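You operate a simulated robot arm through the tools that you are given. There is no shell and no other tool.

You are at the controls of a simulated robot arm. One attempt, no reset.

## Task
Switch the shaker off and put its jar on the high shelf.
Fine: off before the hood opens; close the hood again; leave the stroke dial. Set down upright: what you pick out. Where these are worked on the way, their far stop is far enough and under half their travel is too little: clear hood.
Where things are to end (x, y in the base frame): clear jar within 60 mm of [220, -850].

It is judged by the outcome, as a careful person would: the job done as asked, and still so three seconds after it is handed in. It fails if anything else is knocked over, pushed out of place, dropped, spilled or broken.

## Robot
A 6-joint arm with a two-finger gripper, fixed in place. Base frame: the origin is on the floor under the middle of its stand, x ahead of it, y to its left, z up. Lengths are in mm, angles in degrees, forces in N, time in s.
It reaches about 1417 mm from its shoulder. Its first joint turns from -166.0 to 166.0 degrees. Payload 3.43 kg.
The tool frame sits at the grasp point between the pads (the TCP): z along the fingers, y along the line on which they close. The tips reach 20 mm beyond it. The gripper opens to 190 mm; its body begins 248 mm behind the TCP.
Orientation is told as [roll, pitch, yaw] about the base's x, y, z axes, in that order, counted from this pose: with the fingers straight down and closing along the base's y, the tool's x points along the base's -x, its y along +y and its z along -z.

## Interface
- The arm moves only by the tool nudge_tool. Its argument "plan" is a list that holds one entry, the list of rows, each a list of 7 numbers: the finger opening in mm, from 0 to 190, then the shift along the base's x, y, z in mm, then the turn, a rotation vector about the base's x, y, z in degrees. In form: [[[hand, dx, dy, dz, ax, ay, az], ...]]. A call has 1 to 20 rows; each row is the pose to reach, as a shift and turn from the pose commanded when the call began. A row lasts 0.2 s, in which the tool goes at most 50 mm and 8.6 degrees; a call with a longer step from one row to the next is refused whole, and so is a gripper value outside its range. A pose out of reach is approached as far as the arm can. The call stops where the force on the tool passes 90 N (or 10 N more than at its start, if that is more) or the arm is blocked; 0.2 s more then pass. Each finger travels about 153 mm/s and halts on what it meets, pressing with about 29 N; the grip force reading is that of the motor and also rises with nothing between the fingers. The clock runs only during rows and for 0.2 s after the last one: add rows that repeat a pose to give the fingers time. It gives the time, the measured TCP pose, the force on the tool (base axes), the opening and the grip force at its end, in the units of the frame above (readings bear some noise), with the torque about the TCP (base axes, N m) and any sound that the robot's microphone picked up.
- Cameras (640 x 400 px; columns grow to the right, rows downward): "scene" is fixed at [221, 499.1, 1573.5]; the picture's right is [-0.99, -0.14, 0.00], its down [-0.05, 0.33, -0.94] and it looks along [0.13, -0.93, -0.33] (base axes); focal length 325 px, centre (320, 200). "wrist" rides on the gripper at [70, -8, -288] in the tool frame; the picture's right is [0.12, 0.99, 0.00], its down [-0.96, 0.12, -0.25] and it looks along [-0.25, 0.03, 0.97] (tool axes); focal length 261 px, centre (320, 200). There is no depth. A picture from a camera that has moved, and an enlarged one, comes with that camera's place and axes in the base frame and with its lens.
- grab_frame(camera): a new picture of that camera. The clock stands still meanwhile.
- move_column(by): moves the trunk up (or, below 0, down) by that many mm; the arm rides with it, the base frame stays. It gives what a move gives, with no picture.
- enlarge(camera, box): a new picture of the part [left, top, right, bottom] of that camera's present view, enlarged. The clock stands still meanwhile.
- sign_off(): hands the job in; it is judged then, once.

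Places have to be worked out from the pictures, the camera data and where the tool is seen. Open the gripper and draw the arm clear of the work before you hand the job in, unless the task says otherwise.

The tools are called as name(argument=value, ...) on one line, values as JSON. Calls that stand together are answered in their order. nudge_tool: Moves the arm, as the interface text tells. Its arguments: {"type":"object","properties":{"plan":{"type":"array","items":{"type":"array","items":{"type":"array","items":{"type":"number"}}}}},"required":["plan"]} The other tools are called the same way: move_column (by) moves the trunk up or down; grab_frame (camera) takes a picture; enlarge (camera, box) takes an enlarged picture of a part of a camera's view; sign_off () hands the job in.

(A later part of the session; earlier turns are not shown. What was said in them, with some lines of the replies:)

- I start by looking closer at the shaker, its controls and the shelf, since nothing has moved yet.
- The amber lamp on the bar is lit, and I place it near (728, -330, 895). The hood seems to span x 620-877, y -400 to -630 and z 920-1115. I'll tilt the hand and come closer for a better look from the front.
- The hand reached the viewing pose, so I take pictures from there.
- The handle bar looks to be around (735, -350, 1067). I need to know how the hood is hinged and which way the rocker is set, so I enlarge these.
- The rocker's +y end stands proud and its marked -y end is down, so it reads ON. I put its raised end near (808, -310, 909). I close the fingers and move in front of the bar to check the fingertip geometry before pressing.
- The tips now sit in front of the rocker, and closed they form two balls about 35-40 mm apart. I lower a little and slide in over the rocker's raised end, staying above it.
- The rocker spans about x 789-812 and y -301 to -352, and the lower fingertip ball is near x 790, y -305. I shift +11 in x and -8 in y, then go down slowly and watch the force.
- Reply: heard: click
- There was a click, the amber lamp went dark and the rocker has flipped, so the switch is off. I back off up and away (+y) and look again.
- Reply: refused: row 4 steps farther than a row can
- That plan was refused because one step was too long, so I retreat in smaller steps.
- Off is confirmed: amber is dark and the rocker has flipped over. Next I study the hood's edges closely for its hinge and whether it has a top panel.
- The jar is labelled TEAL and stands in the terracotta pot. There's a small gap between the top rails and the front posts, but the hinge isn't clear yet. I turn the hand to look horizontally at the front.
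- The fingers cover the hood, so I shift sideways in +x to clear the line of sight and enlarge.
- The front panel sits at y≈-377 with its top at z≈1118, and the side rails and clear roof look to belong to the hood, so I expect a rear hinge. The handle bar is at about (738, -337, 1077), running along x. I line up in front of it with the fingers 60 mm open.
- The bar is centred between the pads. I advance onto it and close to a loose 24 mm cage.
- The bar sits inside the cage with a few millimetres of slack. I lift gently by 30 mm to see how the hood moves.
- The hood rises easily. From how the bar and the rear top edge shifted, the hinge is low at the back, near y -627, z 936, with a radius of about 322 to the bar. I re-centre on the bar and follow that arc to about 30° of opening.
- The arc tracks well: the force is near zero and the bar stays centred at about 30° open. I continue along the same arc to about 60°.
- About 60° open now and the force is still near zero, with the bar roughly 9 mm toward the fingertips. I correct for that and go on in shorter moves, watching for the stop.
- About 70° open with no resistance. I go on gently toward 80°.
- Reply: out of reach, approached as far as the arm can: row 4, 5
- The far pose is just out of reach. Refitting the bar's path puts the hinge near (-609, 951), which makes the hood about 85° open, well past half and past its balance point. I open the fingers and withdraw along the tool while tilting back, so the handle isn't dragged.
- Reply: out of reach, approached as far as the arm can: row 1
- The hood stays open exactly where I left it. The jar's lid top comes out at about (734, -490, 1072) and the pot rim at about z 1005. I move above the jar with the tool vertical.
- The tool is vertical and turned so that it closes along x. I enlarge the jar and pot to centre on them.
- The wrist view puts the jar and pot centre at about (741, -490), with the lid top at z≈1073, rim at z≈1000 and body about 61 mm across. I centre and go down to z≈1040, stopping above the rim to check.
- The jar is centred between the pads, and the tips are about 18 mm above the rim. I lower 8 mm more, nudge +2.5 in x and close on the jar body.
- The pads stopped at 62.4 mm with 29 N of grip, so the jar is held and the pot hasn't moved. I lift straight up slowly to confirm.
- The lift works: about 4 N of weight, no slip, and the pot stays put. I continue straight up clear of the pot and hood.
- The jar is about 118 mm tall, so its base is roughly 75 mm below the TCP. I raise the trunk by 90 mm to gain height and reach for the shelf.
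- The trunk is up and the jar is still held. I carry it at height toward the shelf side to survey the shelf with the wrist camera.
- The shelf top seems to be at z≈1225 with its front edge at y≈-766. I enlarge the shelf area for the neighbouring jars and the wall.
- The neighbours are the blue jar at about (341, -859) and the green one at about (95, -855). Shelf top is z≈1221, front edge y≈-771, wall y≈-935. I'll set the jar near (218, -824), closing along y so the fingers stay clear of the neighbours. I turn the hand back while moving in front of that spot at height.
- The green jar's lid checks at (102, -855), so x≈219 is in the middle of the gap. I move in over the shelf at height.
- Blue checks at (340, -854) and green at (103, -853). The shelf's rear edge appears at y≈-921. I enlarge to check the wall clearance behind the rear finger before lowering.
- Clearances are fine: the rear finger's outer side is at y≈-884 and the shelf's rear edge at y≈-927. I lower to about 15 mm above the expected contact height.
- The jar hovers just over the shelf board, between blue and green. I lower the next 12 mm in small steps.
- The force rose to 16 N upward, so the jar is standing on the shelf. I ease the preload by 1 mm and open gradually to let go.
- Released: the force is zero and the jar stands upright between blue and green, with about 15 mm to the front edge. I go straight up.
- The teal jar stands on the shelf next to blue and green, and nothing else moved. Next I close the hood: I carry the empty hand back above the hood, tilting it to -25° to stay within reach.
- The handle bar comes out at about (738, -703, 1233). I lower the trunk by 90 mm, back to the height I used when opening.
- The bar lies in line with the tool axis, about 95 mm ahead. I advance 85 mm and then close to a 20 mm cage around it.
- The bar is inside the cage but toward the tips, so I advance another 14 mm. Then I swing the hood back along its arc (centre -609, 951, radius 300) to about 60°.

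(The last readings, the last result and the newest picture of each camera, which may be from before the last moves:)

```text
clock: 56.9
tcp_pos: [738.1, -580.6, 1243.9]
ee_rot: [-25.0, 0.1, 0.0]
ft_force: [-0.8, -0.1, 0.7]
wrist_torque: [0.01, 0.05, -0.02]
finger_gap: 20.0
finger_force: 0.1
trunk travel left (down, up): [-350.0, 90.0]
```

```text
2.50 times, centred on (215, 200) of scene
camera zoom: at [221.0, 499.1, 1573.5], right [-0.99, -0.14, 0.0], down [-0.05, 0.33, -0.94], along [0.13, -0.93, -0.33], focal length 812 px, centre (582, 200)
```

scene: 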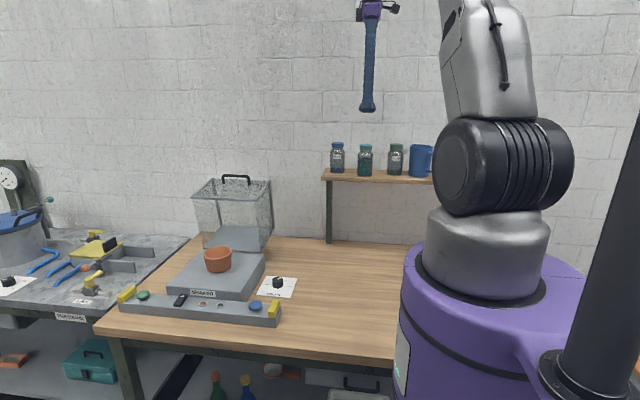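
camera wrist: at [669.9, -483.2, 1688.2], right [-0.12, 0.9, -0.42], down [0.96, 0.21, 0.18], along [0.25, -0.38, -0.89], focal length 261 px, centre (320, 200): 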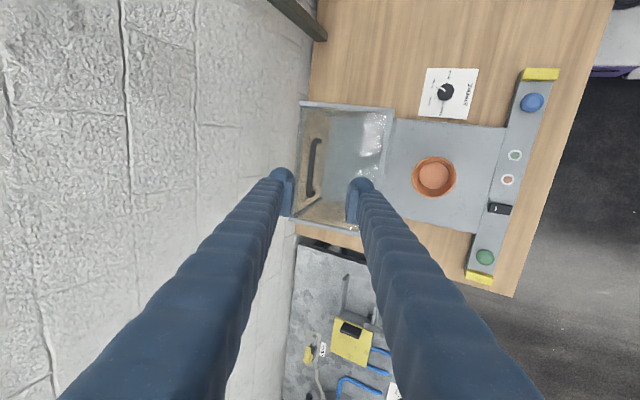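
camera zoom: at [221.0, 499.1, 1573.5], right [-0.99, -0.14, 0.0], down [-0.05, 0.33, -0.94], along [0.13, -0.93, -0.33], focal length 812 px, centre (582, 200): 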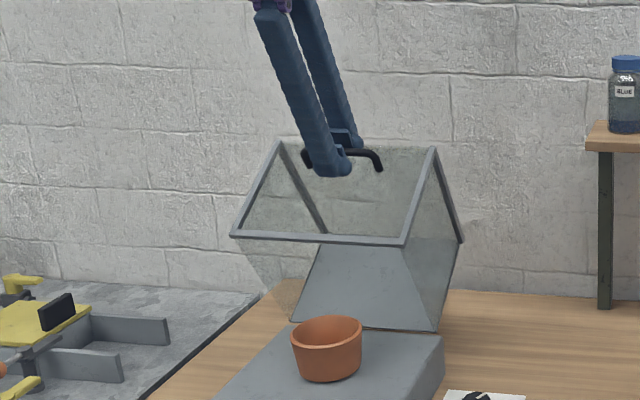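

The hood follows, with the bar against the rear pad and the force near zero. I continue down the arc while rotating with it.

nudge_tool(plan=[[[20, 0, 25.8, -3.8, -5, 0, 0], [20, 0, 51.1, -9.7, -10, 0, 0], [20, 0, 75.9, -17.9, -15, 0, 0], [20, 0, 99.8, -28.1, -20, 0, 0], [20, 0, 122.8, -40.5, -25, 0, 0], [20, 0, 144.6, -54.7, -30, 0, 0], [20, 0, 144.6, -54.7, -30, 0, 0]]])

enlarge(camera="wrist", box=[240, 100, 420, 260])

enlarge(camera="scene", box=[110, 130, 300, 300])

```text
clock: 58.5
tcp_pos: [739.0, -436.4, 1192.4]
ee_rot: [-55.1, 0.0, 0.1]
ft_force: [-0.9, -0.1, 1.3]
wrist_torque: [0.07, -0.03, 0.04]
finger_gap: 19.8
finger_force: 0.1
trunk travel left (down, up): [-350.0, 90.0]
```

```text
2.50 times, centred on (330, 180) of wrist
camera zoom: at [668.1, -204.3, 1364.7], right [-0.12, 0.57, -0.81], down [0.96, 0.27, 0.05], along [0.25, -0.78, -0.58], focal length 652 px, centre (295, 250)
```

zoom: 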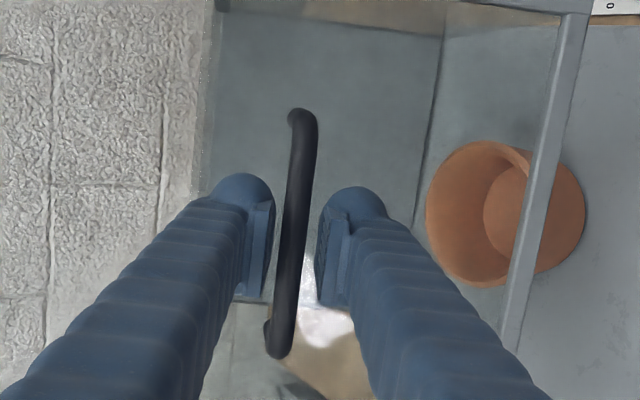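

```text
2.35 times, centred on (205, 215) of scene
camera zoom: at [221.0, 499.1, 1573.5], right [-0.99, -0.14, 0.0], down [-0.05, 0.33, -0.94], along [0.13, -0.93, -0.33], focal length 764 px, centre (591, 165)
```

zoom: 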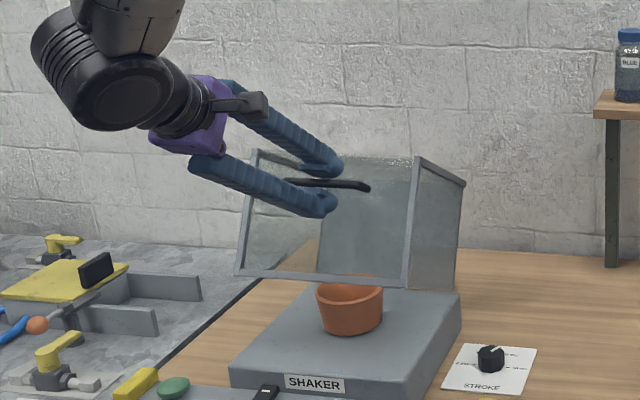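

About 30° remains and tracking is good. I continue down to just a few degrees above closed.

nudge_tool(plan=[[[20, 0, 20.4, -16.2, -5, 0, 0], [20, 0, 39.4, -34, -10, 0, 0], [20, 0, 56.8, -53.5, -15, 0, 0], [20, 0, 72.4, -74.3, -20, 0, 0], [20, 0, 80, -86, -22.5, 0, 0], [20, 0, 86.1, -96.4, -25, 0, 0], [20, 0, 86.1, -96.4, -25, 0, 0]]])

enlarge(camera="wrist", box=[240, 100, 420, 260])

enlarge(camera="scene", box=[100, 190, 290, 320])

```text
clock: 60.1
tcp_pos: [738.9, -347.3, 1094.4]
ee_rot: [-80.1, 0.0, 0.0]
ft_force: [0.7, -0.4, 0.4]
wrist_torque: [-0.01, 0.02, 0.03]
finger_gap: 20.0
finger_force: 0.1
trunk travel left (down, up): [-350.0, 90.0]
```

```text
2.50 times, centred on (330, 180) of wrist
camera zoom: at [667.4, -65.4, 1152.9], right [-0.12, 0.17, -0.98], down [0.96, 0.26, -0.07], along [0.25, -0.95, -0.2], focal length 652 px, centre (295, 250)
```

zoom: 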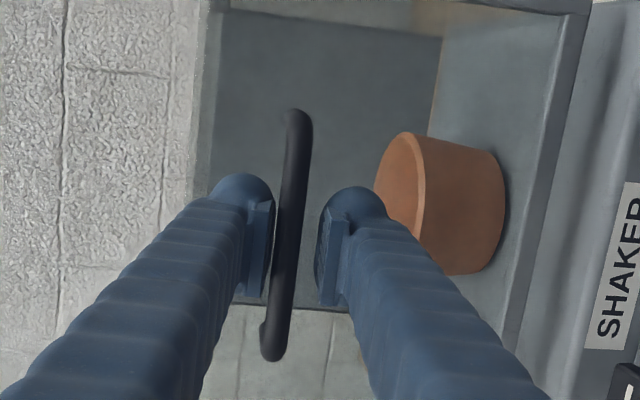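

```text
3.08 times, centred on (195, 255) of scene
camera zoom: at [221.0, 499.1, 1573.5], right [-0.99, -0.14, 0.0], down [-0.05, 0.33, -0.94], along [0.13, -0.93, -0.33], focal length 999 px, centre (705, 31)
```

zoom: 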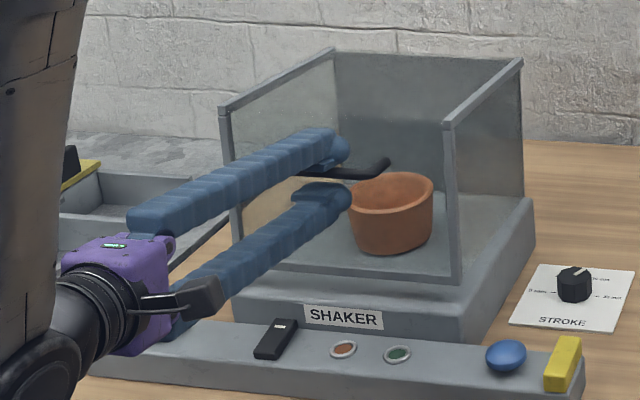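

Just a few degrees remain. I bring it down slowly onto its seat and watch the force.

nudge_tool(plan=[[[20, 0, 2.5, -4.5, -1, 0, 0], [20, 0, 5, -9, -2, 0, 0], [20, 0, 7.3, -14, -3, 0, 0], [20, 0, 9.5, -18.6, -4, 0, 0], [20, 0, 11.7, -23.3, -5, 0, 0], [20, 0, 11.7, -23.3, -5, 0, 0]]])

enlarge(camera="wrist", box=[240, 100, 420, 260])

enlarge(camera="scene", box=[100, 190, 290, 320])

```text
clock: 61.5
tcp_pos: [738.7, -336.3, 1073.4]
ee_rot: [-85.0, 0.1, 0.0]
ft_force: [-0.4, 0.9, 0.2]
wrist_torque: [-0.02, 0.0, -0.03]
finger_gap: 19.9
finger_force: 0.1
trunk travel left (down, up): [-350.0, 90.0]
```

```text
2.50 times, centred on (330, 180) of wrist
camera zoom: at [667.6, -49.6, 1106.9], right [-0.12, 0.09, -0.99], down [0.96, 0.26, -0.09], along [0.25, -0.96, -0.11], focal length 652 px, centre (295, 250)
```

zoom: 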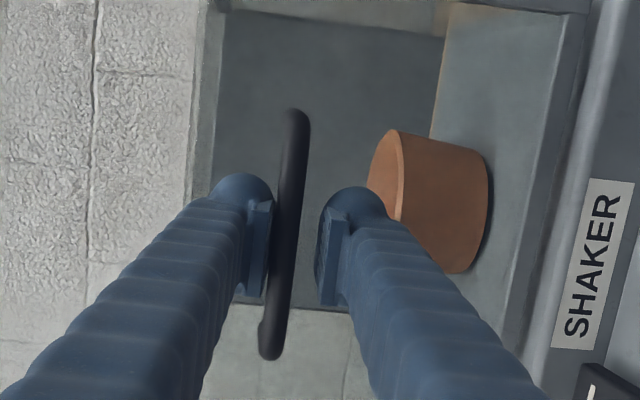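

```text
3.08 times, centred on (195, 255) of scene
camera zoom: at [221.0, 499.1, 1573.5], right [-0.99, -0.14, 0.0], down [-0.05, 0.33, -0.94], along [0.13, -0.93, -0.33], focal length 999 px, centre (705, 31)
```

zoom: 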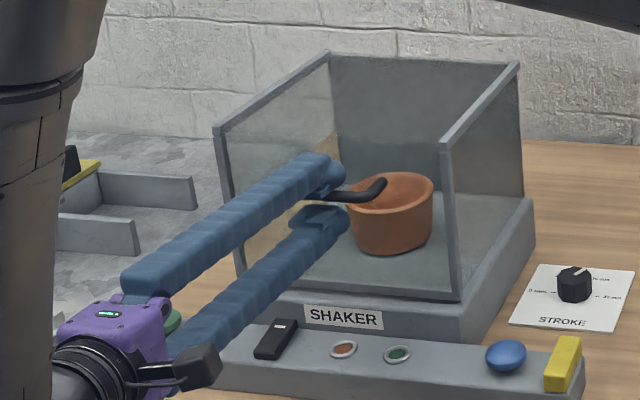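

The hood is within about 2-3 mm of its earlier seat, judging by the bar's place in the picture. I press down a few more millimetres and watch for contact.

nudge_tool(plan=[[[20, 0, 0.5, -1.5, 0, 0, 0], [20, 0, 1, -3, 0, 0, 0], [20, 0, 1, -3, 0, 0, 0]]])

enlarge(camera="scene", box=[100, 190, 290, 320])

```text
clock: 62.3
tcp_pos: [738.1, -335.4, 1069.1]
ee_rot: [-85.0, 0.1, -0.1]
ft_force: [-0.7, 0.6, 0.5]
wrist_torque: [-0.05, -0.01, -0.02]
finger_gap: 21.2
finger_force: 0.7
trunk travel left (down, up): [-350.0, 90.0]
```

```text
3.08 times, centred on (195, 255) of scene
camera zoom: at [221.0, 499.1, 1573.5], right [-0.99, -0.14, 0.0], down [-0.05, 0.33, -0.94], along [0.13, -0.93, -0.33], focal length 999 px, centre (705, 31)
```

zoom: 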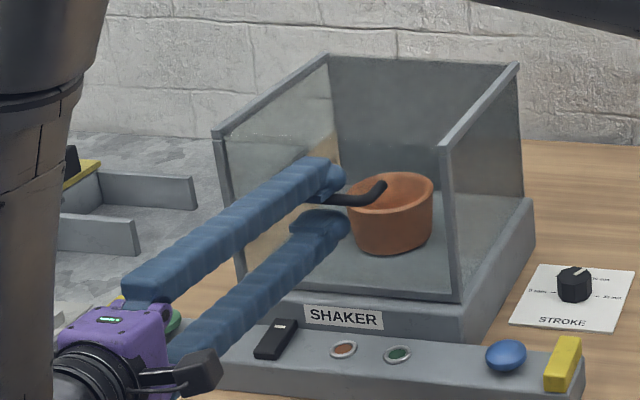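

The gap widened to 21 mm, so the upper pad is meeting some resistance. I press another 3-4 mm to make sure the hood is fully seated.

nudge_tool(plan=[[[20, 0, 0.5, -1.5, 0, 0, 0], [20, 0, 1, -3, 0, 0, 0], [20, 0, 1, -4, 0, 0, 0], [20, 0, 1, -4, 0, 0, 0]]])

enlarge(camera="wrist", box=[240, 100, 420, 260])

enlarge(camera="scene", box=[155, 195, 285, 300])

```text
clock: 63.3
tcp_pos: [737.5, -335.1, 1065.7]
ee_rot: [-85.0, 0.1, 0.0]
ft_force: [0.6, -1.3, 11.0]
wrist_torque: [0.01, -0.01, -0.02]
finger_gap: 26.5
finger_force: 5.6
trunk travel left (down, up): [-350.0, 90.0]
```

```text
2.50 times, centred on (330, 180) of wrist
camera zoom: at [667.5, -48.5, 1099.4], right [-0.12, 0.09, -0.99], down [0.96, 0.26, -0.09], along [0.25, -0.96, -0.11], focal length 652 px, centre (295, 250)
```

zoom: 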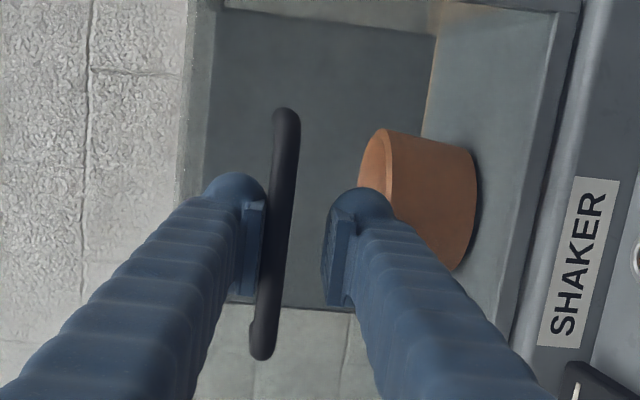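

```text
3.81 times, centred on (220, 248) of scene
camera zoom: at [221.0, 499.1, 1573.5], right [-0.99, -0.14, 0.0], down [-0.05, 0.33, -0.94], along [0.13, -0.93, -0.33], focal length 1237 px, centre (701, 19)
```

zoom: 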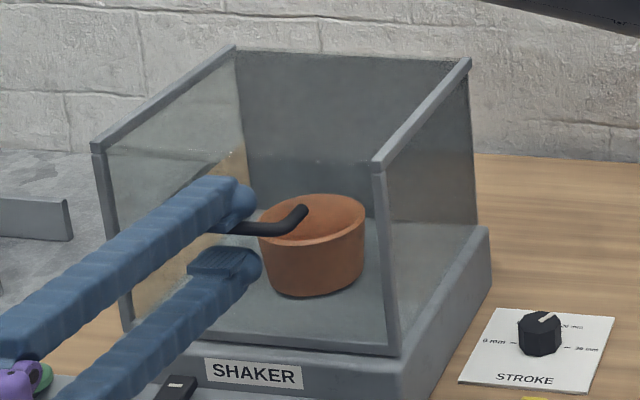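

The force is now 11 N and the panel corners match the first picture, so the hood is shut. I relieve the pressure, open the fingers and withdraw straight back (+y).

nudge_tool(plan=[[[22, 0, 0, 4, 0, 0, 0], [24, 0, 0, 7, 0, 0, 0], [40, 0, 0, 8, 0, 0, 0], [60, 0, 0, 8, 0, 0, 0], [60, 0, 0, 8, 0, 0, 0], [60, 0, 20, 8, 0, 0, 0], [60, 0, 55, 8, 0, 0, 0], [60, 0, 95, 8, 0, 0, 0], [60, 0, 140, 10, 0, 0, 0], [60, 0, 185, 20, 0, 0, 0], [60, 0, 230, 35, 0, 0, 0]]])

grab_frame(camera="scene")

grab_frame(camera="wrist")

enlarge(camera="scene", box=[155, 195, 285, 300])

```text
clock: 65.7
tcp_pos: [734.7, -101.8, 1098.7]
ee_rot: [-85.0, 0.3, 0.0]
ft_force: [0.7, 0.3, 0.4]
wrist_torque: [0.0, 0.03, -0.02]
finger_gap: 60.1
finger_force: 0.1
trunk travel left (down, up): [-350.0, 90.0]
```

```text
taken
```

scene: 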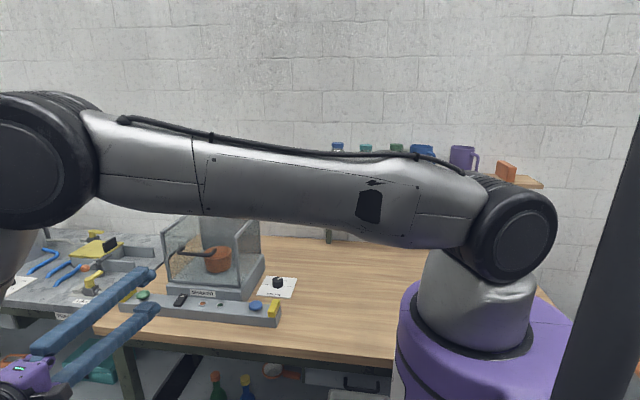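

```text
taken
camera wrist: at [664.8, 184.0, 1132.0], right [-0.12, 0.09, -0.99], down [0.96, 0.26, -0.09], along [0.25, -0.96, -0.11], focal length 261 px, centre (320, 200)
```

wrist: 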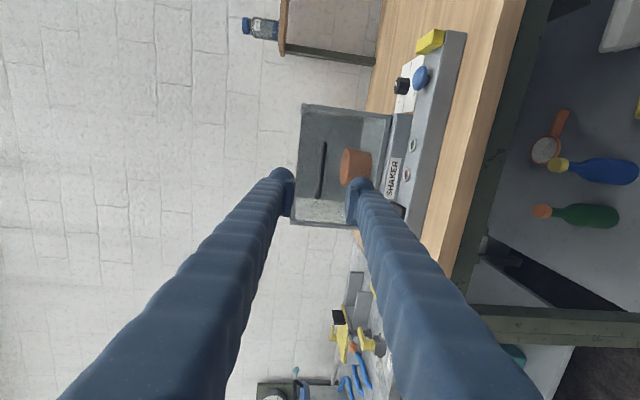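

```text
3.81 times, centred on (220, 248) of scene
camera zoom: at [221.0, 499.1, 1573.5], right [-0.99, -0.14, 0.0], down [-0.05, 0.33, -0.94], along [0.13, -0.93, -0.33], focal length 1237 px, centre (701, 19)
```

zoom: 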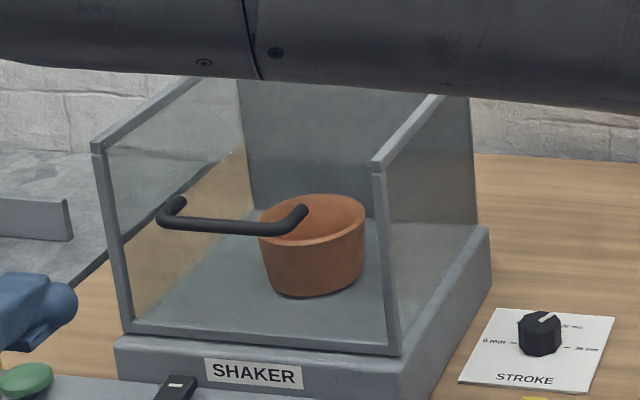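

The hood looks exactly as at the start and the force is zero. I raise the arm clear toward its starting pose and then check everything once more.

nudge_tool(plan=[[[60, -10, 5, 30, 5, 0, 0], [60, -25, 10, 70, 12, 0, 0], [60, -40, 10, 110, 20, 0, 0], [60, -55, 10, 150, 28, 0, 0], [60, -70, 5, 190, 36, 0, 0], [60, -85, 0, 230, 44, 0, 0], [60, -100, -5, 270, 52, 0, 0], [60, -115, -10, 310, 60, 0, 0], [60, -130, -15, 350, 68, 0, 0], [60, -140, -20, 385, 76, 0, 0], [60, -145, -20, 420, 84, 0, 0], [60, -145, -20, 420, 85, 0, 0]]])

grab_frame(camera="scene")

grab_frame(camera="wrist")

enlarge(camera="scene", box=[100, 190, 310, 340])

enlarge(camera="scene", box=[310, 110, 450, 200])

```text
clock: 68.3
tcp_pos: [593.2, -124.8, 1518.9]
ee_rot: [0.1, 0.0, 0.1]
ft_force: [0.0, 0.6, 0.5]
wrist_torque: [-0.03, 0.0, -0.02]
finger_gap: 59.9
finger_force: 0.0
trunk travel left (down, up): [-350.0, 90.0]
```

```text
taken
```

scene: 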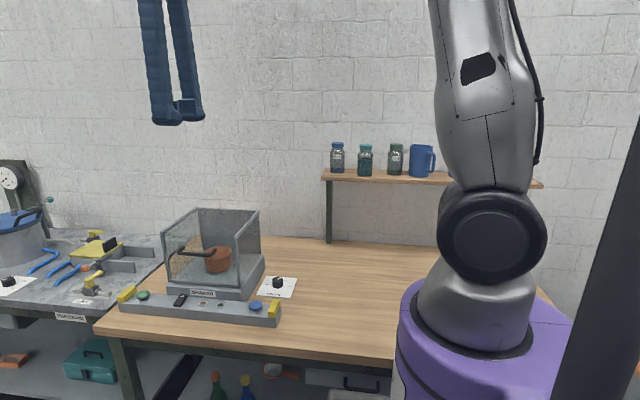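

```text
taken
camera wrist: at [522.6, -132.7, 1808.1], right [-0.12, 0.99, 0.0], down [0.96, 0.12, 0.25], along [0.25, 0.03, -0.97], focal length 261 px, centre (320, 200)
```

wrist: 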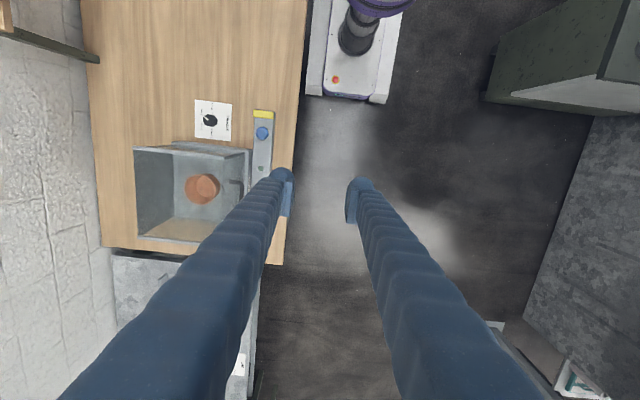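

```text
2.67 times, centred on (205, 265) of scene
camera zoom: at [221.0, 499.1, 1573.5], right [-0.99, -0.14, 0.0], down [-0.05, 0.33, -0.94], along [0.13, -0.93, -0.33], focal length 866 px, centre (627, 27)
```

zoom: 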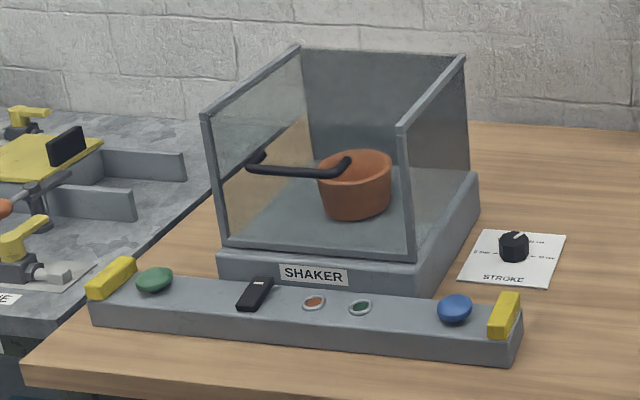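

```text
4.44 times, centred on (380, 155) of scene
camera zoom: at [221.0, 499.1, 1573.5], right [-0.99, -0.14, 0.0], down [-0.05, 0.33, -0.94], along [0.13, -0.93, -0.33], focal length 1443 px, centre (53, 400)
```

zoom: 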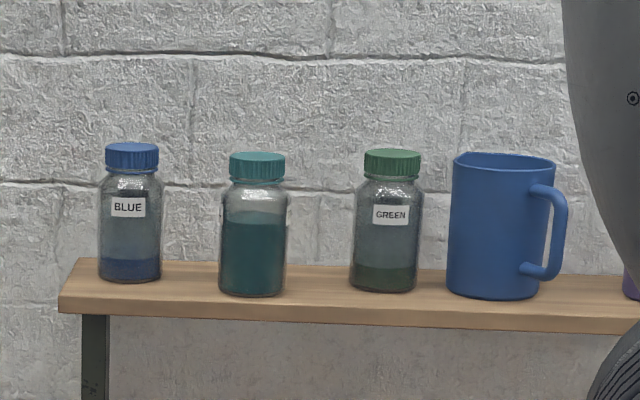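

Everything is in place: the rocker is off with the lamp dark, the hood is closed, the dial is as it was, and the teal jar is upright on the shelf at about (222, -822). I open the gripper fully where it is, clear of the work.

nudge_tool(plan=[[[100, 0, 0, 0, 0, 0, 0], [150, 0, 0, 0, 0, 0, 0], [185, 0, 0, 0, 0, 0, 0], [185, 0, 0, 0, 0, 0, 0]]])

```text
clock: 69.3
tcp_pos: [592.2, -123.3, 1520.4]
ee_rot: [-0.1, 0.0, 0.1]
ft_force: [-0.4, -0.2, 0.8]
wrist_torque: [-0.03, 0.0, 0.01]
finger_gap: 185.0
finger_force: 0.0
trunk travel left (down, up): [-350.0, 90.0]
```

The gripper is open, the arm is clear and all readings are at rest, so I hand the job in.

sign_off()

```text
The job is handed in.
```

The shaker is off and its jar (the teal one) stands upright on the high shelf. I've handed the job in, but no verdict has come back yet.

- **Switch:** I pressed the rocker before touching the hood. It clicked and the amber lamp went dark.
- **Hood:** I opened it by its handle to about 85°, which I took as past half its travel. It's closed again, pressed down until it met firm resistance, and it matches the first picture.
- **Jar:** It's at about (222, -822), roughly 28 mm from the target, between the blue and green jars. I placed it a little forward to keep the fingers clear of the wall.
- **Everything else:** In the last pictures the stroke dial, the pot and the other shelf items were where they started.

The arm is raised clear of the bench with the gripper open.
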